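You operate a simulated robot arm through the tools that you are given. There is no shell and no other tool.

The job below is to be done with a simulated robot arm. You get a single attempt, and the scene is never put back.

JOB
Wipe the sawdust off the sideboard, stand the candlestick there and fit the blue candle.
Fine: the rag goes back. Set down upright: candlestick. What is to be rubbed or washed off counts as gone when no trace of it is left.

Only the result counts: the job must be done as asked and must still hold three seconds after the hand-in. Knocking over, shifting, dropping, spilling or breaking anything else fails it.

ROBOT AND FRAMES
A 6-joint arm with a two-finger parallel gripper, fixed in place. Base frame: the origin is at the foot of the arm, x ahead of it, y to its left, z up; the work surface is at about z = 850. Units: mm, rad, N and s.
Its first joint turns from -2.897 to 2.897 rad. Payload 3.43 kg.
Tool frame: the origin (TCP) lies between the finger pads and is the grasp point; the fingertips stand 34 mm ahead of it; z points along the fingers, y is the line along which they close. Largest opening 128 mm; finger width 24, thickness 12; the body of the gripper, 48 by 130 mm, starts 96 mm behind the TCP.
Orientation is that of the tool frame in the base frame, as a unit quaternion [w, x, y, z]. With the fingers straight down and closing along the base's y, the tool's x points along the base's -x, its y along +y and its z along -z.

CONTROLS
- The arm moves only by the tool drive_tool. Its argument "plan" is a list that holds one entry, the list of rows, each a list of 7 numbers: the shift along the tool's x, y, z in mm, then the turn, a rotation vector about the tool's x, y, z in rad, then the gripper command, from -1 (fully open) to 1 (shut), values between in proportion. In form: [[[dx, dy, dz, rx, ry, rz, gripper], ...]]. A call has 1 to 20 rows; each row shifts and turns the commanded pose from where the row before left it, along the tool's axes as they then stand. Each row takes 0.2 s and may step no farther than 50 mm and 0.15 rad from the row before; otherwise, or with a gripper value out of range, the whole call is refused. A pose out of reach is approached as far as the arm can. The call stops where the force on the tool passes 40 N (or 10 N more than at its start, if that is more) or the arm is blocked; 0.2 s more then pass. The fingers move at their own pace (about 153 mm/s each) and stop on an object; they squeeze with about 20 N. The grip force told is the motor's: it shows also when the fingers shut on nothing. Time passes only in rows, and 0.2 s behind the last, so rows that do not move let the fingers close. The reply holds the time, the measured pose of the TCP, the force on the tool along the base axes, the opening and the grip force, in the units named above and with some noise, with the torque about the TCP (base axes, N m) and any sound that the robot's microphone picked up, and new pictures: "show" is both (left out), scene, wrist or none.
- Cameras (640 x 400 px; columns grow to the right, rows downward): "scene" is fixed at [53.7, 498.5, 1462.5]; the picture's right is [-0.03, -1.00, 0.00], its down [-0.74, 0.03, -0.67] and it looks along [0.67, -0.02, -0.75] (base axes); focal length 313 px, centre (320, 200). "wrist" rides on the gripper at [76, -11, -160] in the tool frame; the picture's right is [0.15, 0.99, 0.00], its down [-0.88, 0.13, -0.46] and it looks along [-0.45, 0.07, 0.89] (tool axes); focal length 234 px, centre (320, 200). There is no depth. A picture from a camera that has moved, and an enlarged one, comes with that camera's place and axes in the base frame and with its lens. The place of the scene camera against the robot may be out by one fixed shift of up to 18 mm in any direction.
- enlarge(camera, box): a new picture of the part [left, top, right, bottom] of that camera's present view, enlarged. No time passes.
- close_job(): hands the job in; it is judged then, once.

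Nothing tells you positions but the pictures and the camera data. Unless the task says otherwise, let go and move clear before handing in.

The tools are called after "Request:" as a command line: name --argument value ..., lists and objects as JSON in quotes. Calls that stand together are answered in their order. drive_tool: Moves the arm, as the interface text tells. Its arguments: {"type":"object","properties":{"plan":{"type":"array"},"show":{"type":"string","enum":["both","scene","wrist","none"]}},"required":["plan"]} The other tools are called the same way: enlarge (camera, box) takes an enlarged picture of a part of a camera's view; close_job () hands the job in.

At the start:

```text
clock: 0.0
ee_pos: [520.8, 433.7, 1128.7]
tcp_rot: [-0.001, 0.0, 1.0, 0.0]
contact_force: [-0.3, 0.3, -0.1]
wrist_torque: [-0.02, -0.02, 0.0]
width: 128.1
gripper_force: 0.1
```

scene: 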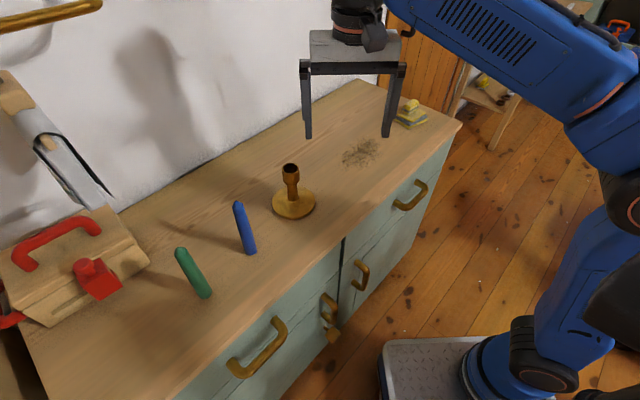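
wrist: 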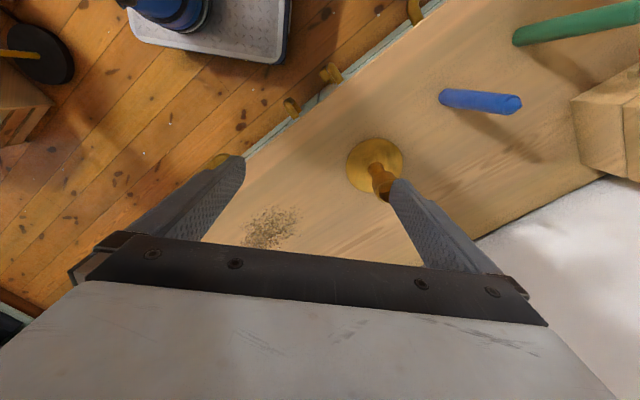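

I see a sideboard with a sawdust patch near (790, 354), a brass candlestick near (592, 550), a standing blue and a standing green candle, and what looks like a folded rag at the far right. I'll enlarge the pictures before I move anything.

Request:
enlarge --camera "scene" --box '[330, 80, 490, 180]'

Request:
enlarge --camera "scene" --box '[150, 150, 342, 310]'

Request:
enlarge --camera "scene" --box '[0, 60, 200, 340]'

Request:
enlarge --camera "wrist" --box '[200, 60, 560, 285]'

```text
4.00 times, centred on (410, 130) of scene
camera zoom: at [53.7, 498.5, 1462.5], right [-0.03, -1.0, 0.0], down [-0.74, 0.03, -0.67], along [0.67, -0.02, -0.75], focal length 1250 px, centre (-40, 480)
```

zoom: 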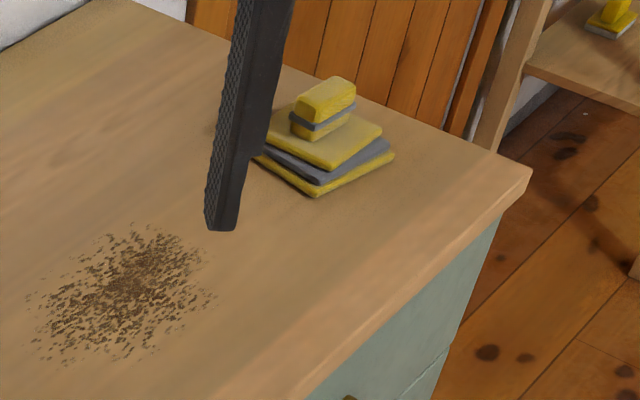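

```text
2.50 times, centred on (246, 230) of scene
camera zoom: at [53.7, 498.5, 1462.5], right [-0.03, -1.0, 0.0], down [-0.74, 0.03, -0.67], along [0.67, -0.02, -0.75], focal length 782 px, centre (505, 125)
```

zoom: 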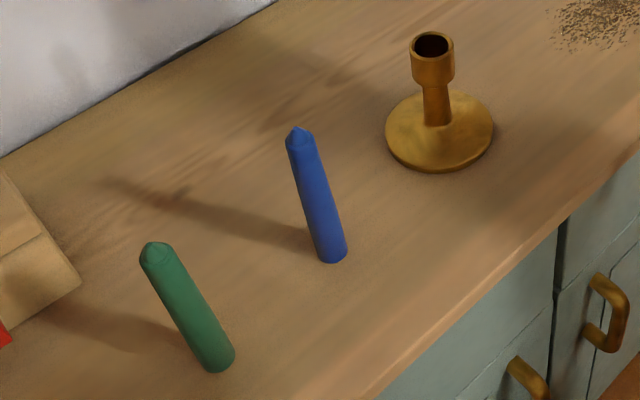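

```text
1.43 times, centred on (100, 200) of scene
camera zoom: at [53.7, 498.5, 1462.5], right [-0.03, -1.0, 0.0], down [-0.74, 0.03, -0.67], along [0.67, -0.02, -0.75], focal length 447 px, centre (634, 200)
```

zoom: 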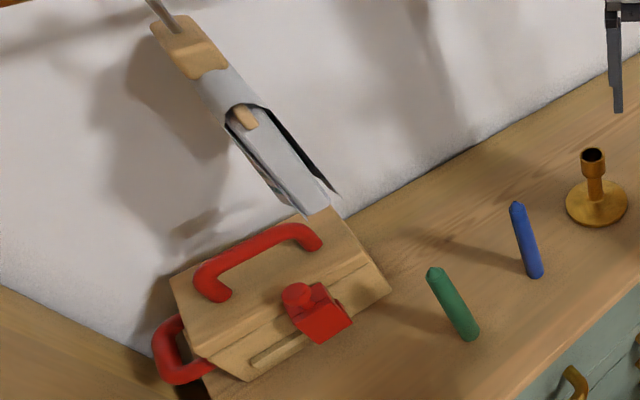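

```text
1.78 times, centred on (380, 172) of wrist
camera zoom: at [446.0, 421.3, 1288.3], right [-0.15, 0.99, 0.0], down [0.88, 0.13, 0.46], along [0.45, 0.07, -0.89], focal length 416 px, centre (213, 249)
```

zoom: 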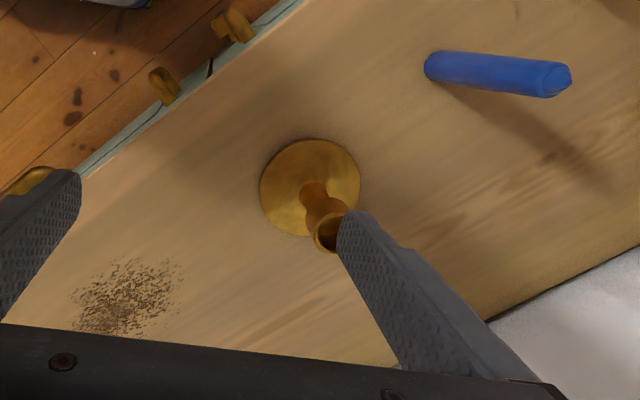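

The rag is a layered cloth with a knob on top, at the right end near (940, 165). I'll move the gripper over that side, staying high, to get a better wrist view of the rag and the sawdust.

Request:
drive_tool --plan '[[[-32.5, -26.75, 3.6, 0, 0, 0, -1], [-32.5, -26.75, 3.6, 0, 0, 0, -1], [-32.5, -26.75, 3.6, 0, 0, 0, -1], [-32.5, -26.75, 3.6, 0, 0, 0, -1], [-32.5, -26.75, 3.6, 0, 0, 0, -1], [-32.5, -26.75, 3.6, 0, 0, 0, -1], [-32.5, -26.75, 3.6, 0, 0, 0, -1], [-32.5, -26.75, 3.6, 0, 0, 0, -1], [0, 0, 0, 0, 0, 0, -1]]]' --show "both"

```text
clock: 2.0
ee_pos: [783.2, 220.1, 1099.2]
tcp_rot: [0.0, 0.0, 1.0, 0.0]
contact_force: [-0.1, 0.0, -1.0]
wrist_torque: [0.03, -0.03, -0.04]
width: 128.2
gripper_force: 0.1
camera wrist: at [708.2, 207.0, 1259.0], right [-0.15, 0.99, 0.0], down [0.88, 0.13, 0.46], along [0.45, 0.07, -0.89], focal length 234 px, centre (320, 200)
```

scene: 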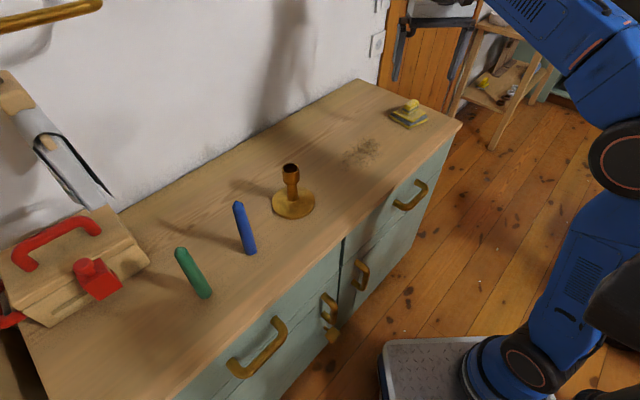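
wrist: 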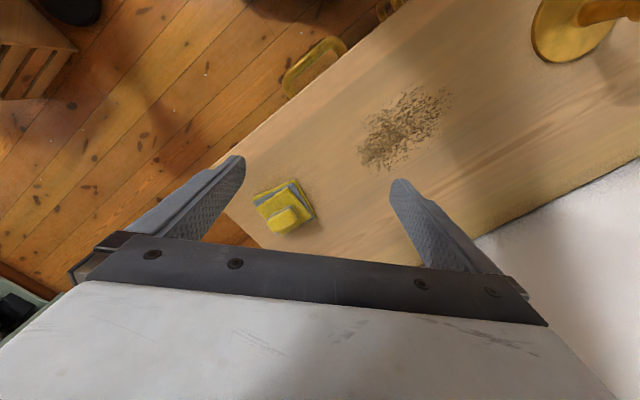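

Request:
enlarge --camera "wrist" --box '[220, 150, 360, 250]'

Request:
enlarge --camera "wrist" --box '[320, 60, 480, 185]'

Request:
enlarge --camera "scene" --box '[330, 80, 480, 180]'

```text
4.00 times, centred on (290, 200) of wrist
camera zoom: at [708.2, 207.0, 1259.0], right [-0.15, 0.99, 0.0], down [0.88, 0.13, 0.46], along [0.45, 0.07, -0.89], focal length 937 px, centre (440, 200)
```

zoom: 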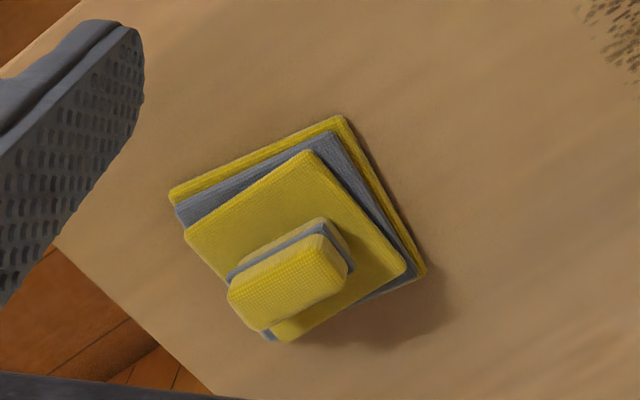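

```text
3.20 times, centred on (400, 122) of wrist
camera zoom: at [708.2, 207.0, 1259.0], right [-0.15, 0.99, 0.0], down [0.88, 0.13, 0.46], along [0.45, 0.07, -0.89], focal length 749 px, centre (64, 448)
```

zoom: 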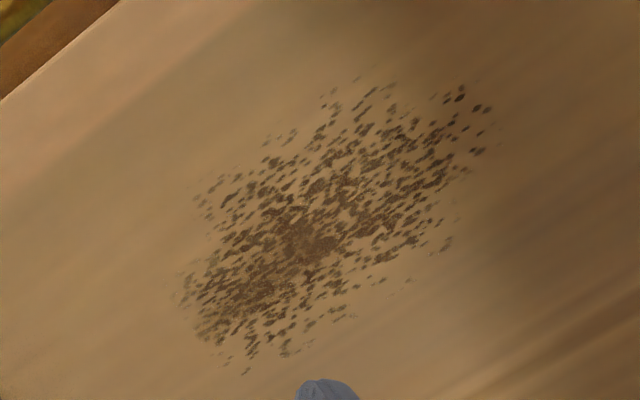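

```text
4.00 times, centred on (405, 130) of scene
camera zoom: at [53.7, 498.5, 1462.5], right [-0.03, -1.0, 0.0], down [-0.74, 0.03, -0.67], along [0.67, -0.02, -0.75], focal length 1250 px, centre (-20, 480)
```

zoom: 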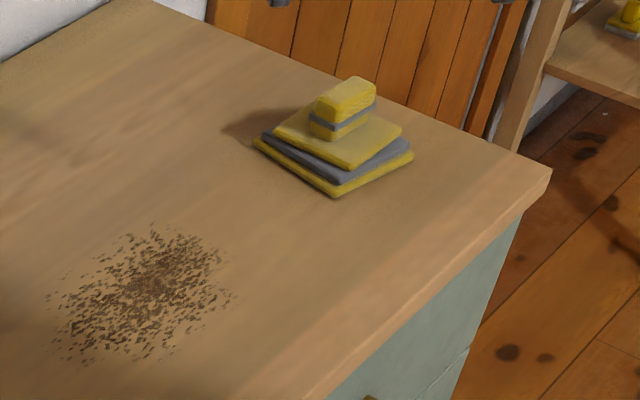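

The rag measures about 93 mm square, centred near (944, 173) and yawed about 34°. Its knob is about 50×26 mm with its top near z = 898. The sawdust is centred near (768, 354). I'll move above the rag, turn to match it, and look again.

Request:
drive_tool --plan '[[[-32.2, -9.4, 19.8, 0, 0, 0, -1], [-32.2, -9.4, 19.8, 0, 0, 0, -1], [-32.2, -9.4, 19.8, 0, 0, 0, -1], [-32.2, -9.4, 19.8, 0, 0, 0, -1], [-32.2, -9.4, 19.8, 0, 0, 0, -1], [0, 0, 0, 0, 0, -0.1483, -1], [0, 0, 0, 0, 0, -0.1483, -1], [0, 0, 0, 0, 0, -0.1483, -1], [0, 0, 0, 0, 0, -0.1483, -1], [0, 0, 0, 0, 0, 0, -1]]]' --show "both"

```text
clock: 4.2
ee_pos: [941.8, 173.5, 1001.9]
tcp_rot: [0.0, -0.292, 0.956, 0.0]
contact_force: [0.3, 0.5, 0.3]
wrist_torque: [-0.04, 0.0, 0.01]
width: 128.1
gripper_force: 0.0
camera wrist: at [887.2, 119.9, 1160.4], right [-0.68, 0.74, 0.0], down [0.66, 0.6, 0.46], along [0.34, 0.31, -0.89], focal length 234 px, centre (320, 200)
```

scene: 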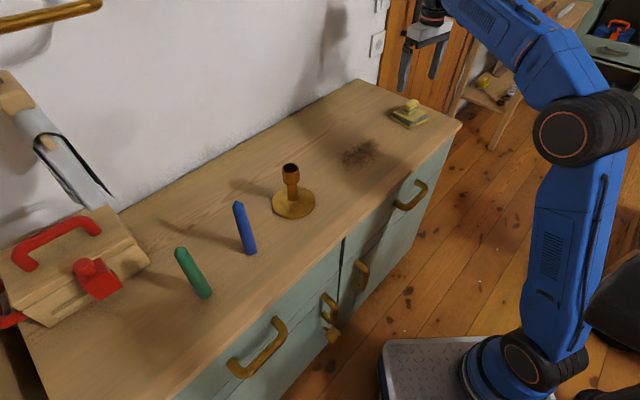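
wrist: 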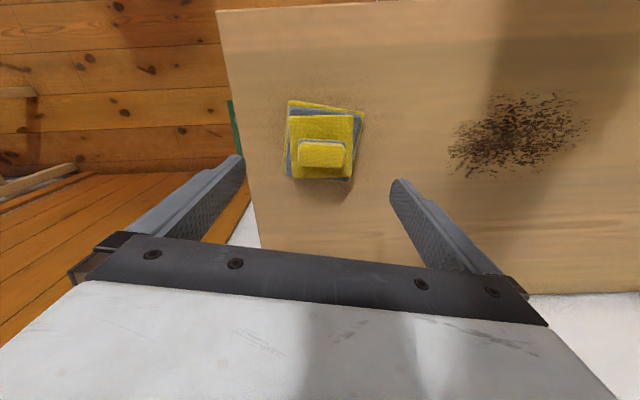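

Request:
enlarge --camera "wrist" --box '[264, 90, 392, 190]'

Request:
enlarge --camera "wrist" --box '[420, 70, 612, 190]'

```text
4.00 times, centred on (328, 140) of wrist
camera zoom: at [887.2, 119.9, 1160.4], right [-0.68, 0.74, 0.0], down [0.66, 0.6, 0.46], along [0.34, 0.31, -0.89], focal length 937 px, centre (288, 440)
```

zoom: 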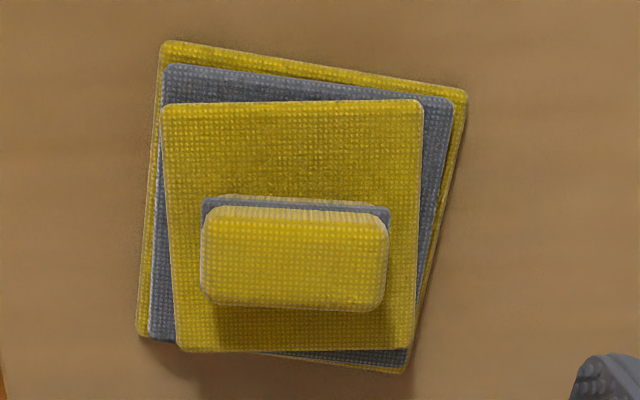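

```text
3.33 times, centred on (516, 130) of wrist
camera zoom: at [887.2, 119.9, 1160.4], right [-0.68, 0.74, 0.0], down [0.66, 0.6, 0.46], along [0.34, 0.31, -0.89], focal length 781 px, centre (-333, 433)
```

zoom: 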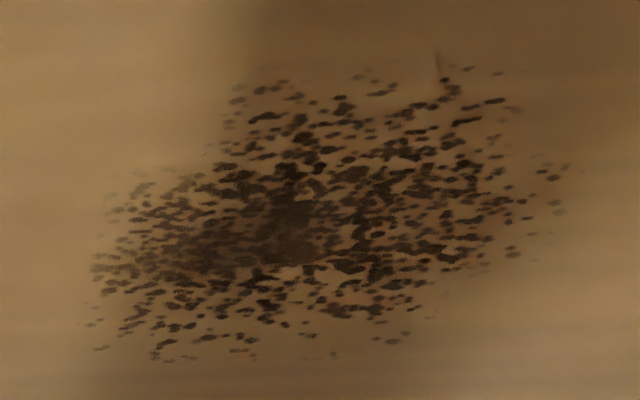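

The gripper is directly over the knob, whose long axis sits at about 129°. I'll turn the last 5° and lower so the fingertips straddle the knob without touching the cloth layers.

Request:
drive_tool --plan '[[[0, 0, 20, 0, 0, -0.09, -1], [0, 0, 25, 0, 0, 0, -1], [0, 0, 22, 0, 0, 0, -1], [0, 0, 12, 0, 0, 0, -1], [0, 0, 8, 0, 0, 0, -1], [0, 0, 0, 0, 0, 0, -1]]]' --show "both"

```text
clock: 5.6
ee_pos: [942.0, 173.6, 914.2]
tcp_rot: [0.0, -0.336, 0.942, 0.0]
contact_force: [0.7, -0.1, -0.1]
wrist_torque: [-0.01, 0.0, 0.01]
width: 128.1
gripper_force: 0.0
camera wrist: at [891.1, 115.0, 1074.0], right [-0.74, 0.67, 0.0], down [0.6, 0.66, 0.46], along [0.31, 0.34, -0.89], focal length 234 px, centre (320, 200)
```

scene: 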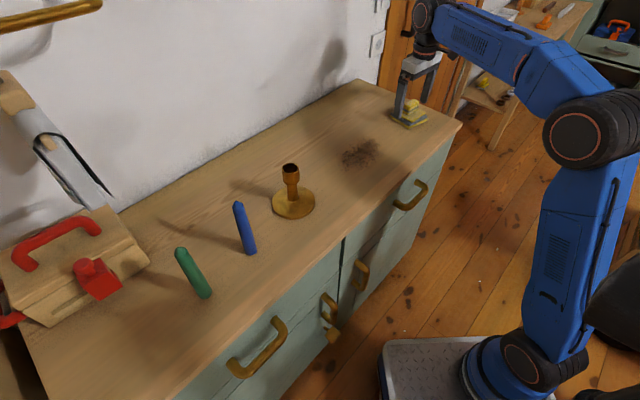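
wrist: 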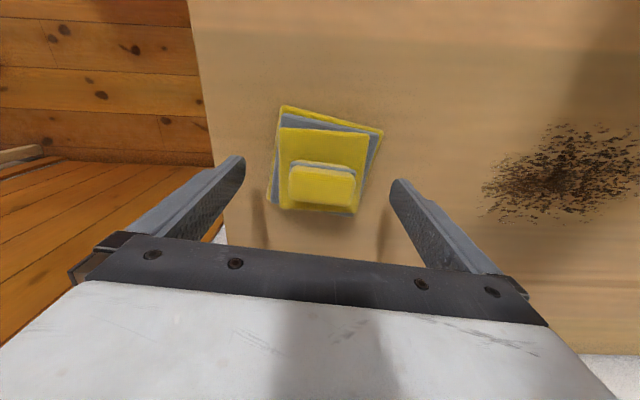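

The knob lines up with the gripper in the picture, so I'll close on it.

Request:
drive_tool --plan '[[[0, 0, 0, 0, 0, 0, 0.0], [0, 0, 0, 0, 0, 0, 1], [0, 0, 0, 0, 0, 0, 1], [0, 0, 0, 0, 0, 0, 1]]]' --show "both"

```text
clock: 6.6
ee_pos: [942.2, 173.1, 914.4]
tcp_rot: [0.0, -0.335, 0.942, 0.001]
contact_force: [0.1, 0.3, -0.2]
wrist_torque: [-0.02, -0.02, 0.04]
width: 32.8
gripper_force: 20.1
camera wrist: at [891.1, 115.1, 1074.0], right [-0.74, 0.67, 0.0], down [0.6, 0.66, 0.46], along [0.31, 0.34, -0.89], focal length 234 px, centre (320, 200)
```

scene: 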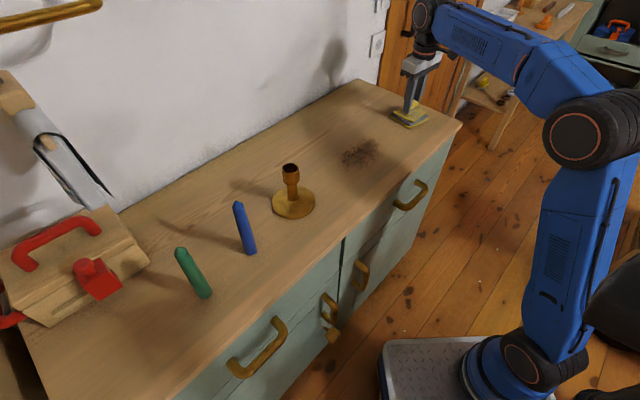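
wrist: 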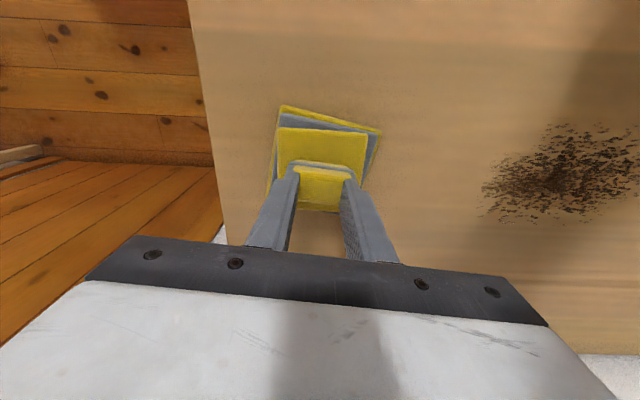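

The rag is gripped at 20 N. I'll lift it, carry it over to the near-right corner of the sawdust patch, and stop just above the surface.

Request:
drive_tool --plan '[[[0, 0, -8, 0, 0, 0, 1], [0, 0, -18, 0, 0, 0, 1], [0, 0, -20, 0, 0, 0, 1], [11.8, 27.5, 0, 0, 0, 0, 1], [11.8, 27.5, 0, 0, 0, 0, 1], [11.8, 27.6, 0, 0, 0, 0, 1], [11.8, 27.6, 0, 0, 0, 0, 1], [11.7, 27.6, 0, 0, 0, 0, 1], [11.7, 27.5, 0, 0, 0, 0, 1], [0, 0, 0, 0, 0, 0, 1]]]' --show "both"

```text
clock: 8.8
ee_pos: [782.2, 256.2, 960.3]
tcp_rot: [-0.001, -0.335, 0.942, -0.001]
contact_force: [1.2, 0.3, -1.1]
wrist_torque: [-0.02, 0.0, -0.03]
width: 32.7
gripper_force: 20.3
camera wrist: at [730.6, 197.8, 1120.5], right [-0.74, 0.67, 0.0], down [0.6, 0.66, 0.46], along [0.31, 0.34, -0.89], focal length 234 px, centre (320, 200)
```

scene: 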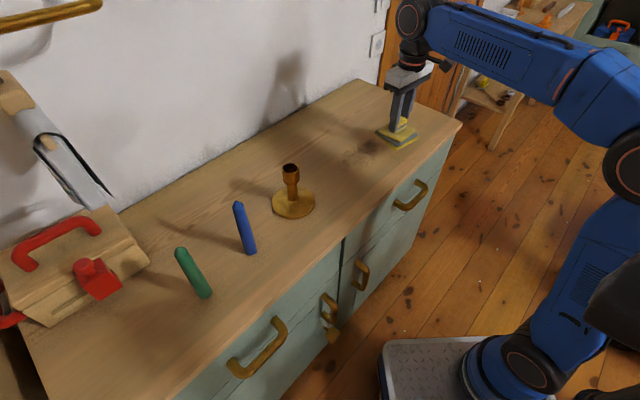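
wrist: 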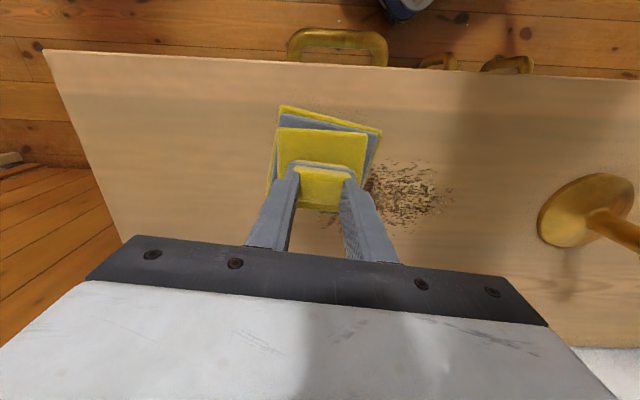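

The rag is held firmly over the right end of the patch. I'll lower it gently until it touches the surface.

Request:
drive_tool --plan '[[[0, 0, 20, 0, 0, 0, 1], [0, 0, 18, 0, 0, 0, 1], [0, 0, 5, 0, 0, 0, 1], [0, 0, 2, 0, 0, 0, 1], [0, 0, 1.5, 0, 0, 0, 1], [0, 0, 0, 0, 0, 0, 1]]]' --show "wrist"

```text
clock: 10.2
ee_pos: [781.9, 255.5, 915.5]
tcp_rot: [0.001, -0.335, 0.942, 0.0]
contact_force: [1.8, 0.5, 8.5]
wrist_torque: [-0.08, 0.09, -0.04]
width: 32.7
gripper_force: 20.0
camera wrist: at [731.8, 197.9, 1074.1], right [-0.74, 0.67, 0.0], down [0.6, 0.66, 0.46], along [0.31, 0.34, -0.89], focal length 234 px, centre (320, 200)
```

wrist: 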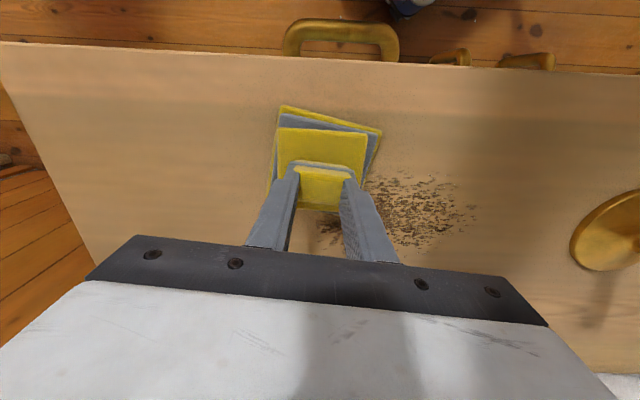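

The rag is pressing on the board with about 8 N, which is good for wiping. I'll make the first two strokes along the patch.

Request:
drive_tool --plan '[[[0, 22.5, 0, 0, 0, 0, 1], [0, 22.5, 0, 0, 0, 0, 1], [0, 22.5, 0, 0, 0, 0, 1], [0, 22.5, 0, 0, 0, 0, 1], [0, 22.5, 0, 0, 0, 0, 1], [0, 22.5, 0, 0, 0, 0, 1], [0, 22.5, 0, 0, 0, 0, 1], [0, 22.5, 0, 0, 0, 0, 1], [-25, 0, 0, 0, 0, 0, 1], [-25, 0, 0, 0, 0, 0, 1], [0, -22.5, 0, 0, 0, 0, 1], [0, -22.5, 0, 0, 0, 0, 1], [0, -22.5, 0, 0, 0, 0, 1], [0, -22.5, 0, 0, 0, 0, 1], [0, -22.5, 0, 0, 0, 0, 1], [0, -22.5, 0, 0, 0, 0, 1], [0, -22.5, 0, 0, 0, 0, 1], [0, -22.5, 0, 0, 0, 0, 1]]]' --show "both"

```text
clock: 14.0
ee_pos: [821.0, 288.6, 913.4]
tcp_rot: [0.0, -0.336, 0.942, 0.0]
contact_force: [-11.9, 11.6, 36.5]
wrist_torque: [0.64, 0.42, 0.04]
width: 33.1
gripper_force: 19.9
camera wrist: at [769.7, 230.2, 1073.0], right [-0.74, 0.67, 0.0], down [0.6, 0.66, 0.46], along [0.31, 0.34, -0.89], focal length 234 px, centre (320, 200)
```

scene: 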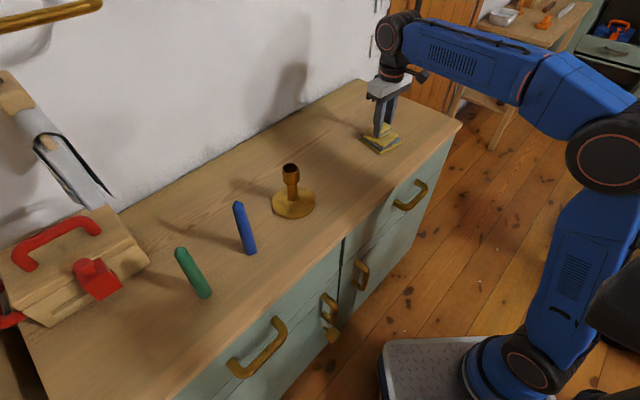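
wrist: 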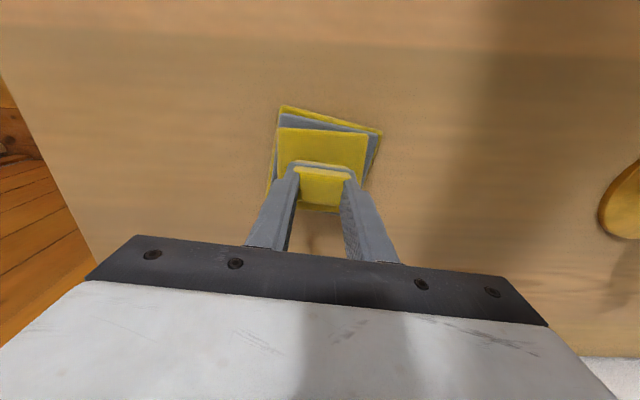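

Most of the sawdust is already gone, but the pressing force has climbed to 36 N. I'll ease off slightly and do the third stroke on the wall side.

Request:
drive_tool --plan '[[[0, 0, -2, 0, 0, 0, 1], [-25, 0, 0, 0, 0, 0, 1], [-25, 0, 0, 0, 0, 0, 1], [0, 0, 0, 0, 0, 0, 1]]]' --show "none"

```text
clock: 15.0
ee_pos: [860.8, 320.9, 915.1]
tcp_rot: [0.0, -0.335, 0.942, 0.0]
contact_force: [0.3, -0.1, -0.7]
wrist_torque: [-0.01, 0.03, 0.0]
width: 33.1
gripper_force: 20.2
```

The rag has just come off the surface, so I'll lower it until it is in light contact again.

Request:
drive_tool --plan '[[[0, 0, 1, 0, 0, 0, 1], [0, 0, 0.5, 0, 0, 0, 1], [0, 0, 0, 0, 0, 0, 1]]]' --show "none"

```text
clock: 15.8
ee_pos: [860.0, 320.0, 914.9]
tcp_rot: [0.0, -0.335, 0.942, 0.0]
contact_force: [0.0, 0.4, 0.5]
wrist_torque: [0.0, 0.05, 0.0]
width: 33.3
gripper_force: 19.9
```

Request:
drive_tool --plan '[[[0, 0, 0.7, 0, 0, 0, 1], [0, 0, 0, 0, 0, 0, 1]]]' --show "none"

```text
clock: 16.4
ee_pos: [859.8, 320.4, 913.7]
tcp_rot: [0.002, -0.336, 0.942, 0.001]
contact_force: [4.5, 5.3, 14.2]
wrist_torque: [0.07, 0.0, -0.01]
width: 32.8
gripper_force: 20.2
```

It's now pressing at 14 N. I'll stroke along the wall side of the patch.

Request:
drive_tool --plan '[[[0, 22.5, 0, 0, 0, 0, 1], [0, 22.5, 0, 0, 0, 0, 1], [0, 22.5, 0, 0, 0, 0, 1], [0, 22.5, 0, 0, 0, 0, 1], [0, 22.5, 0, 0, 0, 0, 1], [0, 22.5, 0, 0, 0, 0, 1], [0, 22.5, 0, 0, 0, 0, 1], [0, 22.5, 0, 0, 0, 0, 1]]]' --show "both"

```text
clock: 18.2
ee_pos: [747.9, 459.7, 913.7]
tcp_rot: [0.001, -0.335, 0.942, 0.0]
contact_force: [3.4, -4.8, 14.4]
wrist_torque: [-0.14, -0.15, 0.07]
width: 33.1
gripper_force: 19.4
camera wrist: at [696.1, 401.3, 1073.0], right [-0.74, 0.67, 0.0], down [0.6, 0.66, 0.46], along [0.31, 0.34, -0.89], focal length 234 px, centre (320, 200)
```

scene: 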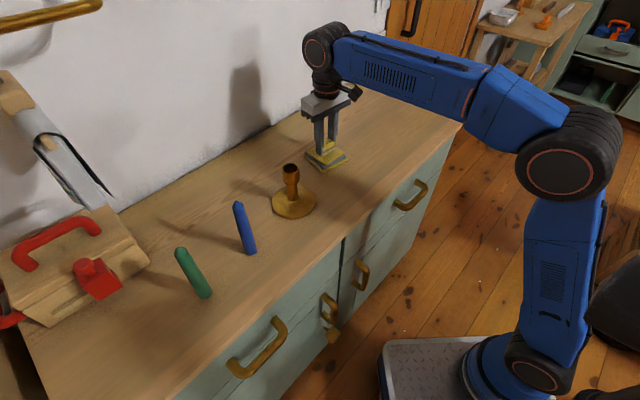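
wrist: 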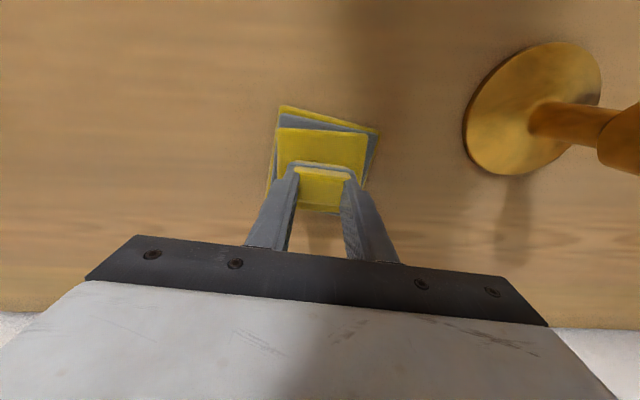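

Request:
enlarge --camera "scene" --box '[330, 110, 450, 185]'

Request:
enlarge --camera "wrist" --box '[0, 0, 320, 200]'

```text
5.33 times, centred on (390, 148) of scene
camera zoom: at [53.7, 498.5, 1462.5], right [-0.03, -1.0, 0.0], down [-0.74, 0.03, -0.67], along [0.67, -0.02, -0.75], focal length 1667 px, centre (-53, 480)
```

zoom: 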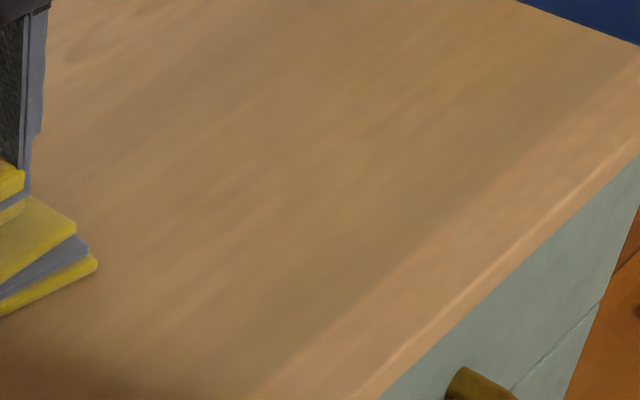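

```text
2.00 times, centred on (160, 100) of wrist
camera zoom: at [696.1, 401.3, 1073.0], right [-0.74, 0.67, 0.0], down [0.6, 0.66, 0.46], along [0.31, 0.34, -0.89], focal length 468 px, centre (640, 400)
```

zoom: 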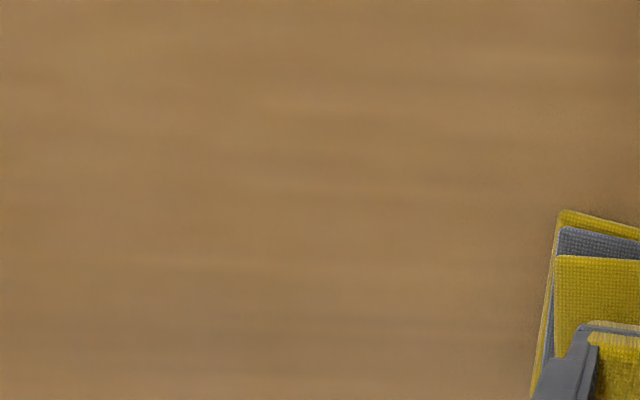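

I can't see any sawdust left. I'll make one more pass between the earlier strokes, to be thorough, on the way back toward the rag's place.

Request:
drive_tool --plan '[[[25, 0, -0.3, 0, 0, 0, 1], [0, -22.5, 0, 0, 0, 0, 1], [0, -22.5, 0, 0, 0, 0, 1], [0, -22.5, 0, 0, 0, 0, 1], [0, -22.5, 0, 0, 0, 0, 1], [0, -22.5, 0, 0, 0, 0, 1], [0, -22.5, 0, 0, 0, 0, 1], [0, -22.5, 0, 0, 0, 0, 1], [0, -22.5, 0, 0, 0, 0, 1]]]' --show "none"

```text
clock: 20.2
ee_pos: [840.3, 303.3, 913.6]
tcp_rot: [0.001, -0.336, 0.942, 0.001]
contact_force: [-1.6, 2.0, 6.5]
wrist_torque: [0.1, 0.14, -0.01]
width: 33.2
gripper_force: 20.1
```

Request:
drive_tool --plan '[[[25, 0, -0.1, 0, 0, 0, 1], [25, 0, 0, 0, 0, 0, 1], [0, 30, 0, 0, 0, 0, 1], [0, 30, 0, 0, 0, 0, 1], [0, 30, 0, 0, 0, 0, 1], [0, 30, 0, 0, 0, 0, 1], [0, 30, 0, 0, 0, 0, 1], [0, 30, 0, 0, 0, 0, 1], [35, 0, 0, 0, 0, 0, 1], [0, -30, 0, 0, 0, 0, 1], [0, -30, 0, 0, 0, 0, 1], [0, -30, 0, 0, 0, 0, 1], [0, -30, 0, 0, 0, 0, 1], [0, -30, 0, 0, 0, 0, 1], [0, -30, 0, 0, 0, 0, 1], [0, 0, 0, 0, 0, 0, 1]]]' --show "both"

```text
clock: 23.6
ee_pos: [777.8, 249.8, 914.8]
tcp_rot: [0.001, -0.335, 0.942, 0.0]
contact_force: [-0.2, 0.1, -0.7]
wrist_torque: [0.02, 0.0, 0.02]
width: 33.1
gripper_force: 19.9
camera wrist: at [725.8, 191.9, 1074.2], right [-0.74, 0.67, 0.0], down [0.6, 0.66, 0.46], along [0.31, 0.34, -0.89], focal length 234 px, centre (320, 200)
```

scene: 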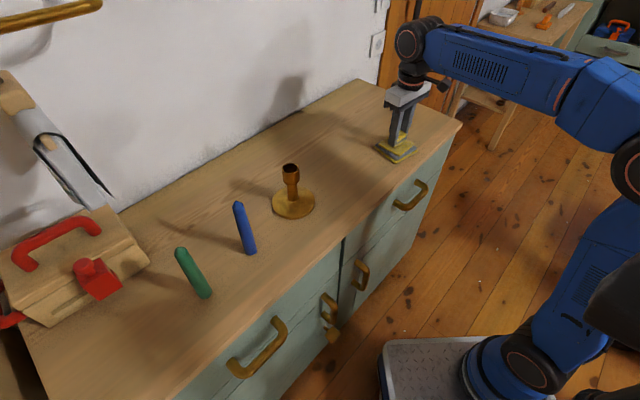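
wrist: 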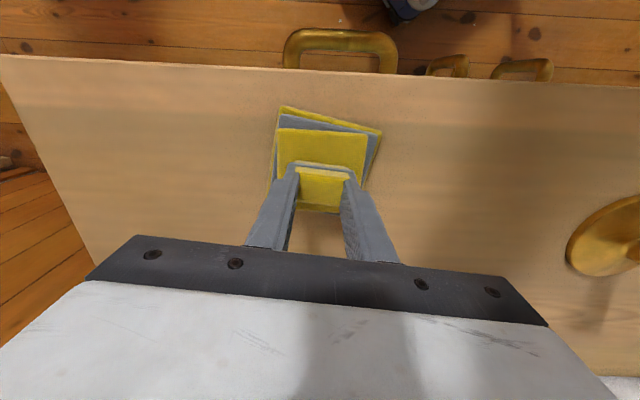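

Request:
enlarge --camera "wrist" --box '[340, 80, 580, 240]'

Request:
enlarge --camera "scene" --box '[310, 110, 430, 185]'

```text
2.50 times, centred on (460, 160) of wrist
camera zoom: at [725.8, 191.9, 1074.2], right [-0.74, 0.67, 0.0], down [0.6, 0.66, 0.46], along [0.31, 0.34, -0.89], focal length 585 px, centre (-30, 300)
```

zoom: 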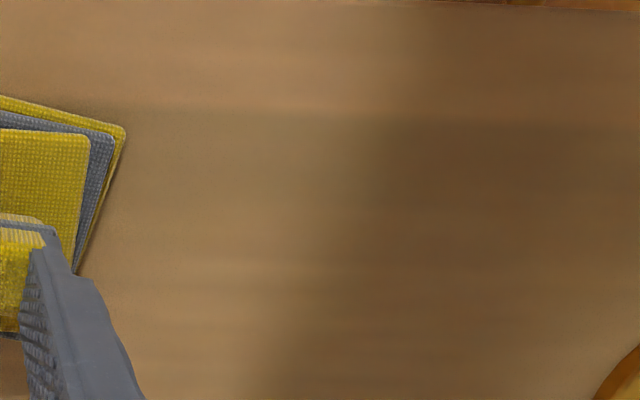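

```text
5.33 times, centred on (370, 148) of scene
camera zoom: at [53.7, 498.5, 1462.5], right [-0.03, -1.0, 0.0], down [-0.74, 0.03, -0.67], along [0.67, -0.02, -0.75], focal length 1667 px, centre (53, 480)
```

zoom: 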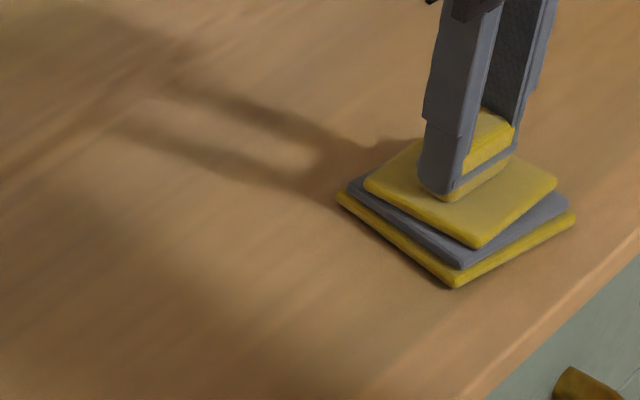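

The board is clean from both cameras. I'll lift the rag and carry it back to exactly the pose I took it from.

Request:
drive_tool --plan '[[[0, 0, -10, 0, 0, 0, 1], [0, 0, -20, 0, 0, 0, 1], [0, 0, -10, 0, 0, 0, 1], [-11.52, -23.62, 0, 0, 0, 0, 1], [-11.52, -23.62, 0, 0, 0, 0, 1], [-11.52, -23.62, 0, 0, 0, 0, 1], [-11.51, -23.61, 0, 0, 0, 0, 1], [-11.51, -23.61, 0, 0, 0, 0, 1], [-11.51, -23.61, 0, 0, 0, 0, 1], [-11.51, -23.61, 0, 0, 0, 0, 1], [0, 0, 0, 0, 0, 0, 1], [0, 0, 18, 0, 0, 0, 1], [0, 0, 15, 0, 0, 0, 1], [0, 0, 5, 0, 0, 0, 1], [0, 0, 1, 0, 0, 0, 1], [0, 0, 0.6, 0, 0, 0, 1], [0, 0, 0, 0, 0, 0, 1]]]' --show "both"

```text
clock: 27.2
ee_pos: [942.9, 172.9, 914.3]
tcp_rot: [0.0, -0.335, 0.942, 0.0]
contact_force: [0.3, 0.0, 1.0]
wrist_torque: [0.0, 0.0, -0.01]
width: 32.8
gripper_force: 19.5
camera wrist: at [891.5, 114.6, 1073.5], right [-0.74, 0.67, 0.0], down [0.6, 0.66, 0.46], along [0.31, 0.34, -0.89], focal length 234 px, centre (320, 200)
```

scene: 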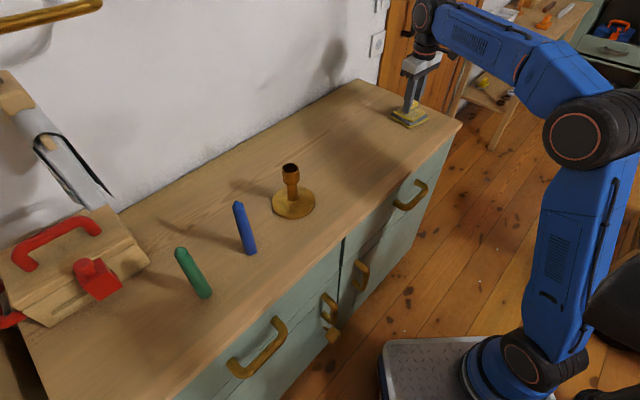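
wrist: 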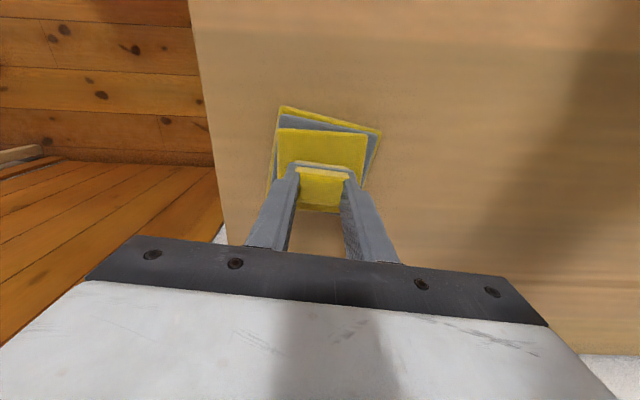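

The rag is back over its place and barely touching. I'll settle it the last fraction of a millimetre, open the fingers, and rise.

Request:
drive_tool --plan '[[[0, 0, 0.5, 0, 0, 0, 1], [0, 0, 0, 0, 0, 0, 1], [0, 0, 0, 0, 0, 0, 0.2], [0, 0, 0, 0, 0, 0, -0.4], [0, 0, 0, 0, 0, 0, -0.6], [0, 0, -10, 0, 0, 0, -0.6], [0, 0, -30, 0, 0, 0, -0.6], [0, 0, -40, 0, 0, 0, -0.6], [0, 0, -40, 0, 0, 0, -0.6], [0, 0, 0, 0, 0, 0, -0.6]]]' --show "both"

```text
clock: 29.4
ee_pos: [942.0, 173.6, 1033.8]
tcp_rot: [0.0, -0.335, 0.942, 0.0]
contact_force: [0.7, -0.8, 0.7]
wrist_torque: [-0.02, 0.01, 0.01]
width: 102.2
gripper_force: 0.1
camera wrist: at [891.8, 114.7, 1193.8], right [-0.74, 0.67, 0.0], down [0.6, 0.66, 0.46], along [0.31, 0.34, -0.89], focal length 234 px, centre (320, 200)
```

scene: 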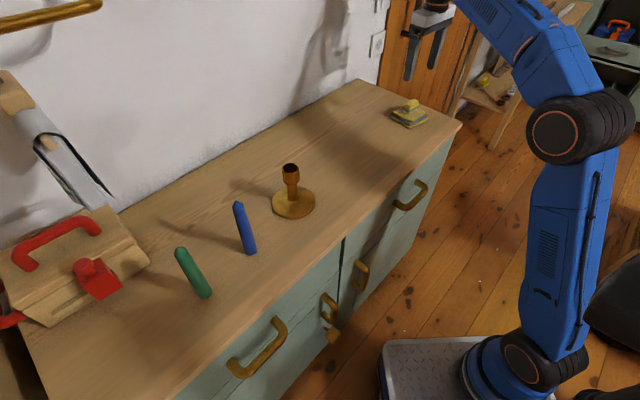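
wrist: 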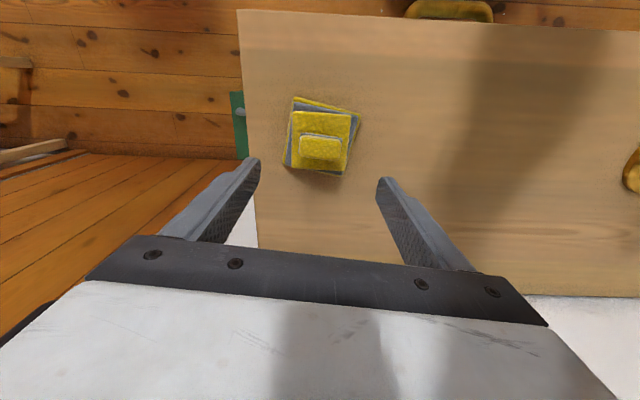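

Request:
enlarge --camera "scene" --box '[330, 80, 480, 180]'

Request:
enlarge --camera "wrist" --box '[240, 0, 640, 250]'

Request:
enlarge --camera "scene" --box '[250, 140, 350, 230]'

```text
4.00 times, centred on (405, 130) of scene
camera zoom: at [53.7, 498.5, 1462.5], right [-0.03, -1.0, 0.0], down [-0.74, 0.03, -0.67], along [0.67, -0.02, -0.75], focal length 1250 px, centre (-20, 480)
```

zoom: 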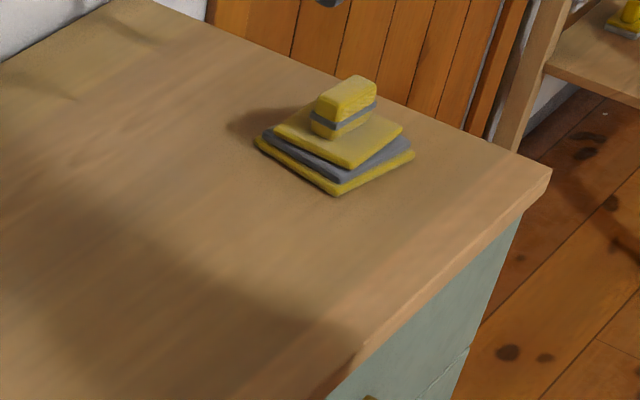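

```text
1.60 times, centred on (440, 125) of wrist
camera zoom: at [891.8, 114.7, 1193.8], right [-0.74, 0.67, 0.0], down [0.6, 0.66, 0.46], along [0.31, 0.34, -0.89], focal length 375 px, centre (128, 320)
```

zoom: 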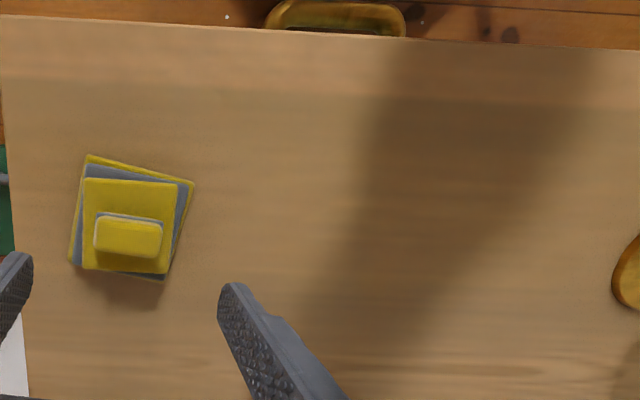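

```text
4.44 times, centred on (300, 185) of scene
camera zoom: at [53.7, 498.5, 1462.5], right [-0.03, -1.0, 0.0], down [-0.74, 0.03, -0.67], along [0.67, -0.02, -0.75], focal length 1389 px, centre (409, 267)
```

zoom: 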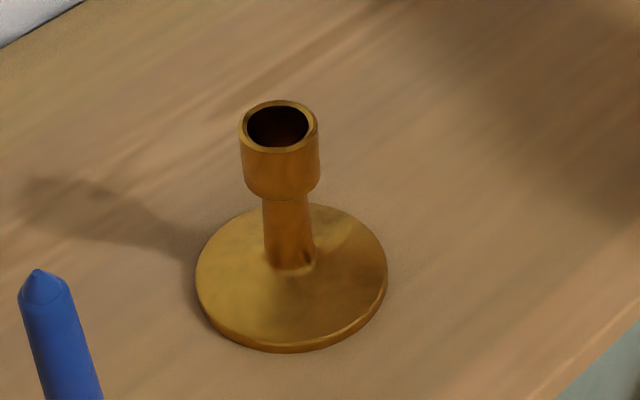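

The rag sits where it was and the board is clean. Next is the candlestick: I'll move above it, near (578, 549), keeping this yaw, and look closely at its cup and at the blue candle.

Request:
drive_tool --plan '[[[3.77, 43.46, -3, 0, 0, 0, -0.8], [3.77, 43.46, -3, 0, 0, 0, -1], [3.77, 43.46, -3, 0, 0, 0, -1], [3.77, 43.46, -3, 0, 0, 0, -1], [3.77, 43.46, -3, 0, 0, 0, -1], [3.77, 43.46, -3, 0, 0, 0, -1], [3.77, 43.46, -3, 0, 0, 0, -1], [3.77, 43.46, -3, 0, 0, 0, -1], [3.77, 43.46, -3, 0, 0, 0, -1], [3.77, 43.46, -3, 0, 0, 0, -1], [3.77, 43.46, -3, 0, 0, 0, -1], [3.77, 43.46, -3, 0, 0, 0, -1], [0, 0, 0, 0, 0, 0, -1], [0, 0, 0, 0, 0, 0, -1]]]' --show "both"

```text
clock: 32.4
ee_pos: [579.4, 547.9, 1070.2]
tcp_rot: [0.0, -0.336, 0.942, 0.0]
contact_force: [-0.1, 0.4, -0.2]
wrist_torque: [0.0, -0.04, -0.01]
width: 127.8
gripper_force: 0.1
camera wrist: at [527.7, 489.6, 1229.7], right [-0.74, 0.67, 0.0], down [0.6, 0.66, 0.46], along [0.31, 0.34, -0.89], focal length 234 px, centre (320, 200)
```

scene: 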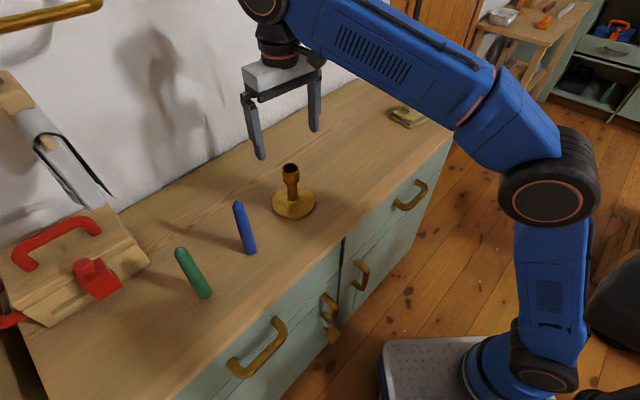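
wrist: 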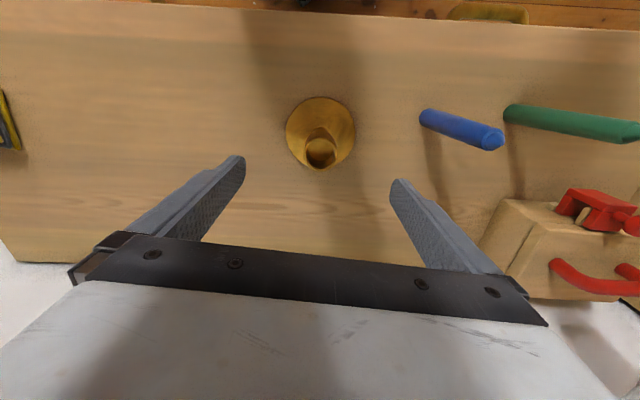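

Request:
enlarge --camera "wrist" --box '[270, 85, 370, 185]'

Request:
enlarge --camera "wrist" --box '[400, 85, 560, 185]'

```text
4.00 times, centred on (320, 135) of wrist
camera zoom: at [527.7, 489.6, 1229.7], right [-0.74, 0.67, 0.0], down [0.6, 0.66, 0.46], along [0.31, 0.34, -0.89], focal length 937 px, centre (320, 460)
```

zoom: 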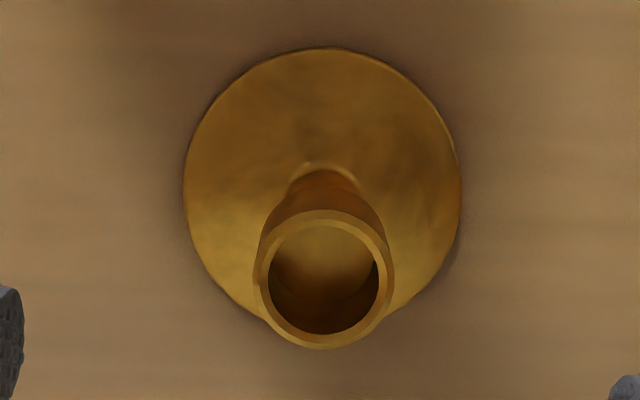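

```text
4.00 times, centred on (480, 135) of wrist
camera zoom: at [527.7, 489.6, 1229.7], right [-0.74, 0.67, 0.0], down [0.6, 0.66, 0.46], along [0.31, 0.34, -0.89], focal length 937 px, centre (-320, 460)
```

zoom: 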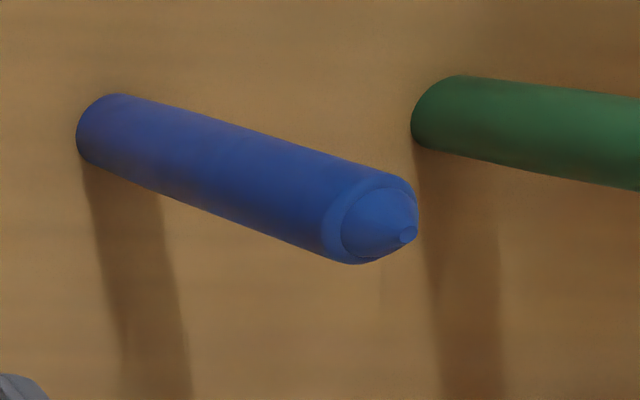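

The candlestick's cup is 41 mm outside with a 32 mm hole, its rim is near z = 968, and it stands right under the gripper. The blue candle, about 28 mm thick and 165 mm tall, is near (440, 643). I'll lower around the cup.

Request:
drive_tool --plan '[[[0, 1.3, 30, 0, 0, 0, -1], [0, 0, 30, 0, 0, 0, -1], [0, 0, 30, 0, 0, 0, -1], [0, 0, 20, 0, 0, 0, -1], [0, 0, 10, 0, 0, 0, -1], [0, 0, 0, 0, 0, 0, -1]]]' --show "both"

```text
clock: 33.8
ee_pos: [576.1, 549.9, 948.9]
tcp_rot: [0.0, -0.335, 0.942, 0.0]
contact_force: [0.6, -0.1, 0.2]
wrist_torque: [0.02, 0.0, -0.04]
width: 128.0
gripper_force: 0.0
camera wrist: at [525.3, 491.8, 1109.4], right [-0.74, 0.67, 0.0], down [0.6, 0.66, 0.46], along [0.31, 0.34, -0.89], focal length 234 px, centre (320, 200)
```

scene: 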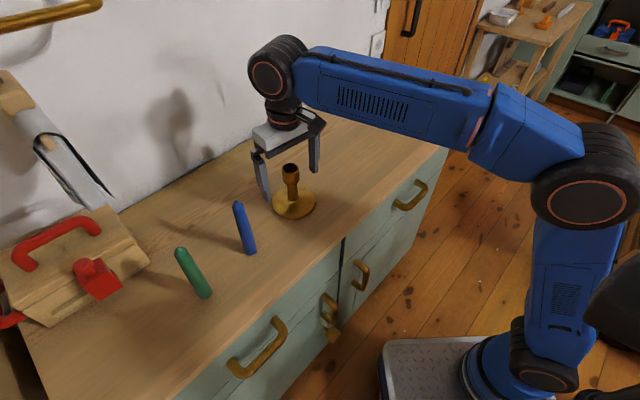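
wrist: 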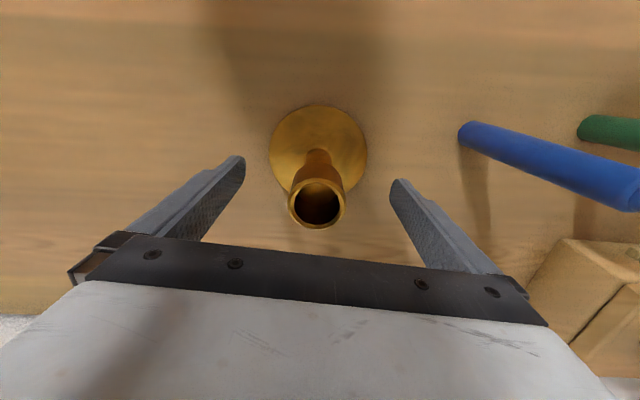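

Request:
enlarge --camera "wrist" --box '[260, 95, 380, 235]'

```text
2.86 times, centred on (320, 165) of wrist
camera zoom: at [525.3, 491.8, 1109.4], right [-0.74, 0.67, 0.0], down [0.6, 0.66, 0.46], along [0.31, 0.34, -0.89], focal length 669 px, centre (320, 300)
```

zoom: 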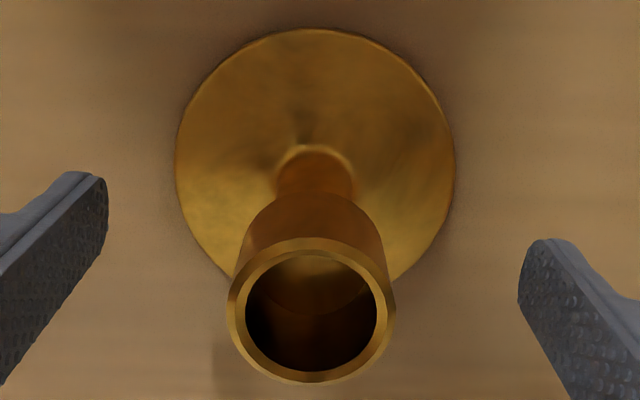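

The cup is centred between the fingers to within 2 mm and its rim is at about z = 967. I'll close on it.

Request:
drive_tool --plan '[[[0, 0, 0, 0, 0, 0, 0.2], [0, 0, 0, 0, 0, 0, 1], [0, 0, 0, 0, 0, 0, 1], [0, 0, 0, 0, 0, 0, 1]]]' --show "both"

```text
clock: 34.8
ee_pos: [574.9, 548.9, 949.3]
tcp_rot: [0.001, -0.336, 0.942, 0.0]
contact_force: [1.4, -1.1, 0.2]
wrist_torque: [-0.05, -0.09, -0.03]
width: 40.9
gripper_force: 19.9
camera wrist: at [525.4, 491.7, 1109.6], right [-0.74, 0.67, 0.0], down [0.6, 0.66, 0.46], along [0.31, 0.34, -0.89], focal length 234 px, centre (320, 200)
```

scene: 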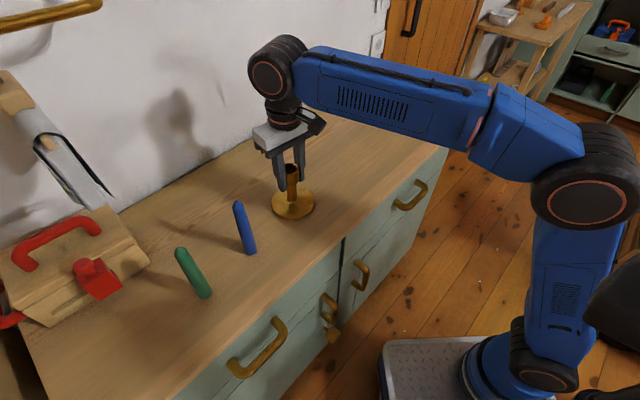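
wrist: 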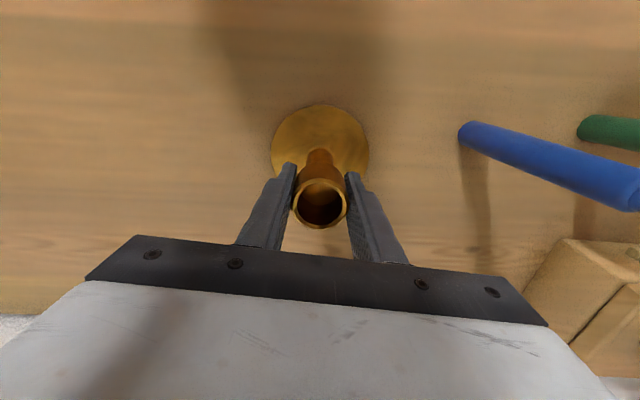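

The cup is gripped at 40.9 mm and 20 N. I'll lift it 25 mm and carry it to the centre of the spot where the sawdust was.

Request:
drive_tool --plan '[[[0, 0, -5, 0, 0, 0, 1], [0, 0, -10, 0, 0, 0, 1], [0, 0, -10, 0, 0, 0, 1], [0, 0, 0, 0, 0, 0, 1]]]' --show "both"

```text
clock: 35.8
ee_pos: [576.9, 550.7, 974.4]
tcp_rot: [-0.001, -0.335, 0.942, 0.0]
contact_force: [0.4, -0.1, -5.8]
wrist_torque: [-0.01, -0.01, 0.02]
width: 40.7
gripper_force: 19.6
camera wrist: at [526.1, 492.8, 1133.8], right [-0.74, 0.67, 0.0], down [0.6, 0.66, 0.46], along [0.31, 0.34, -0.89], focal length 234 px, centre (320, 200)
```

scene: 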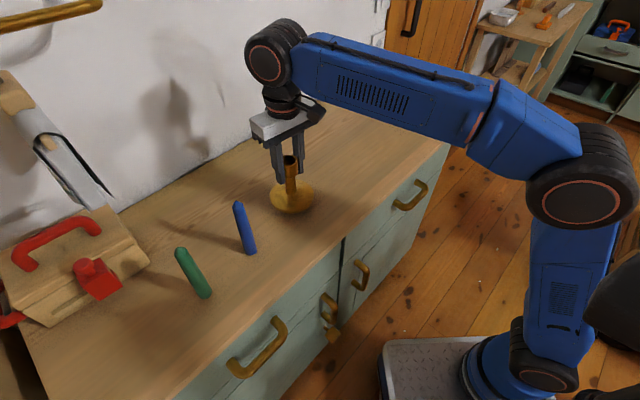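
wrist: 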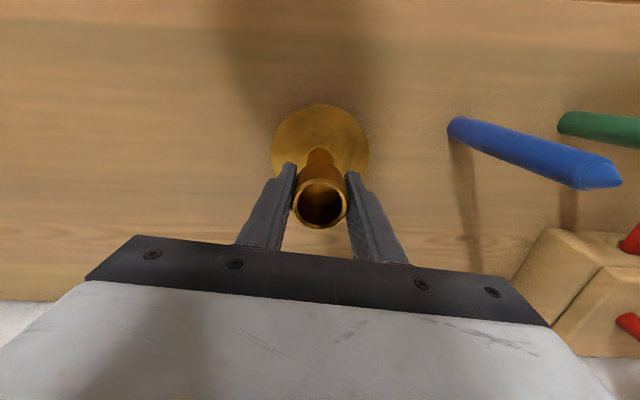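

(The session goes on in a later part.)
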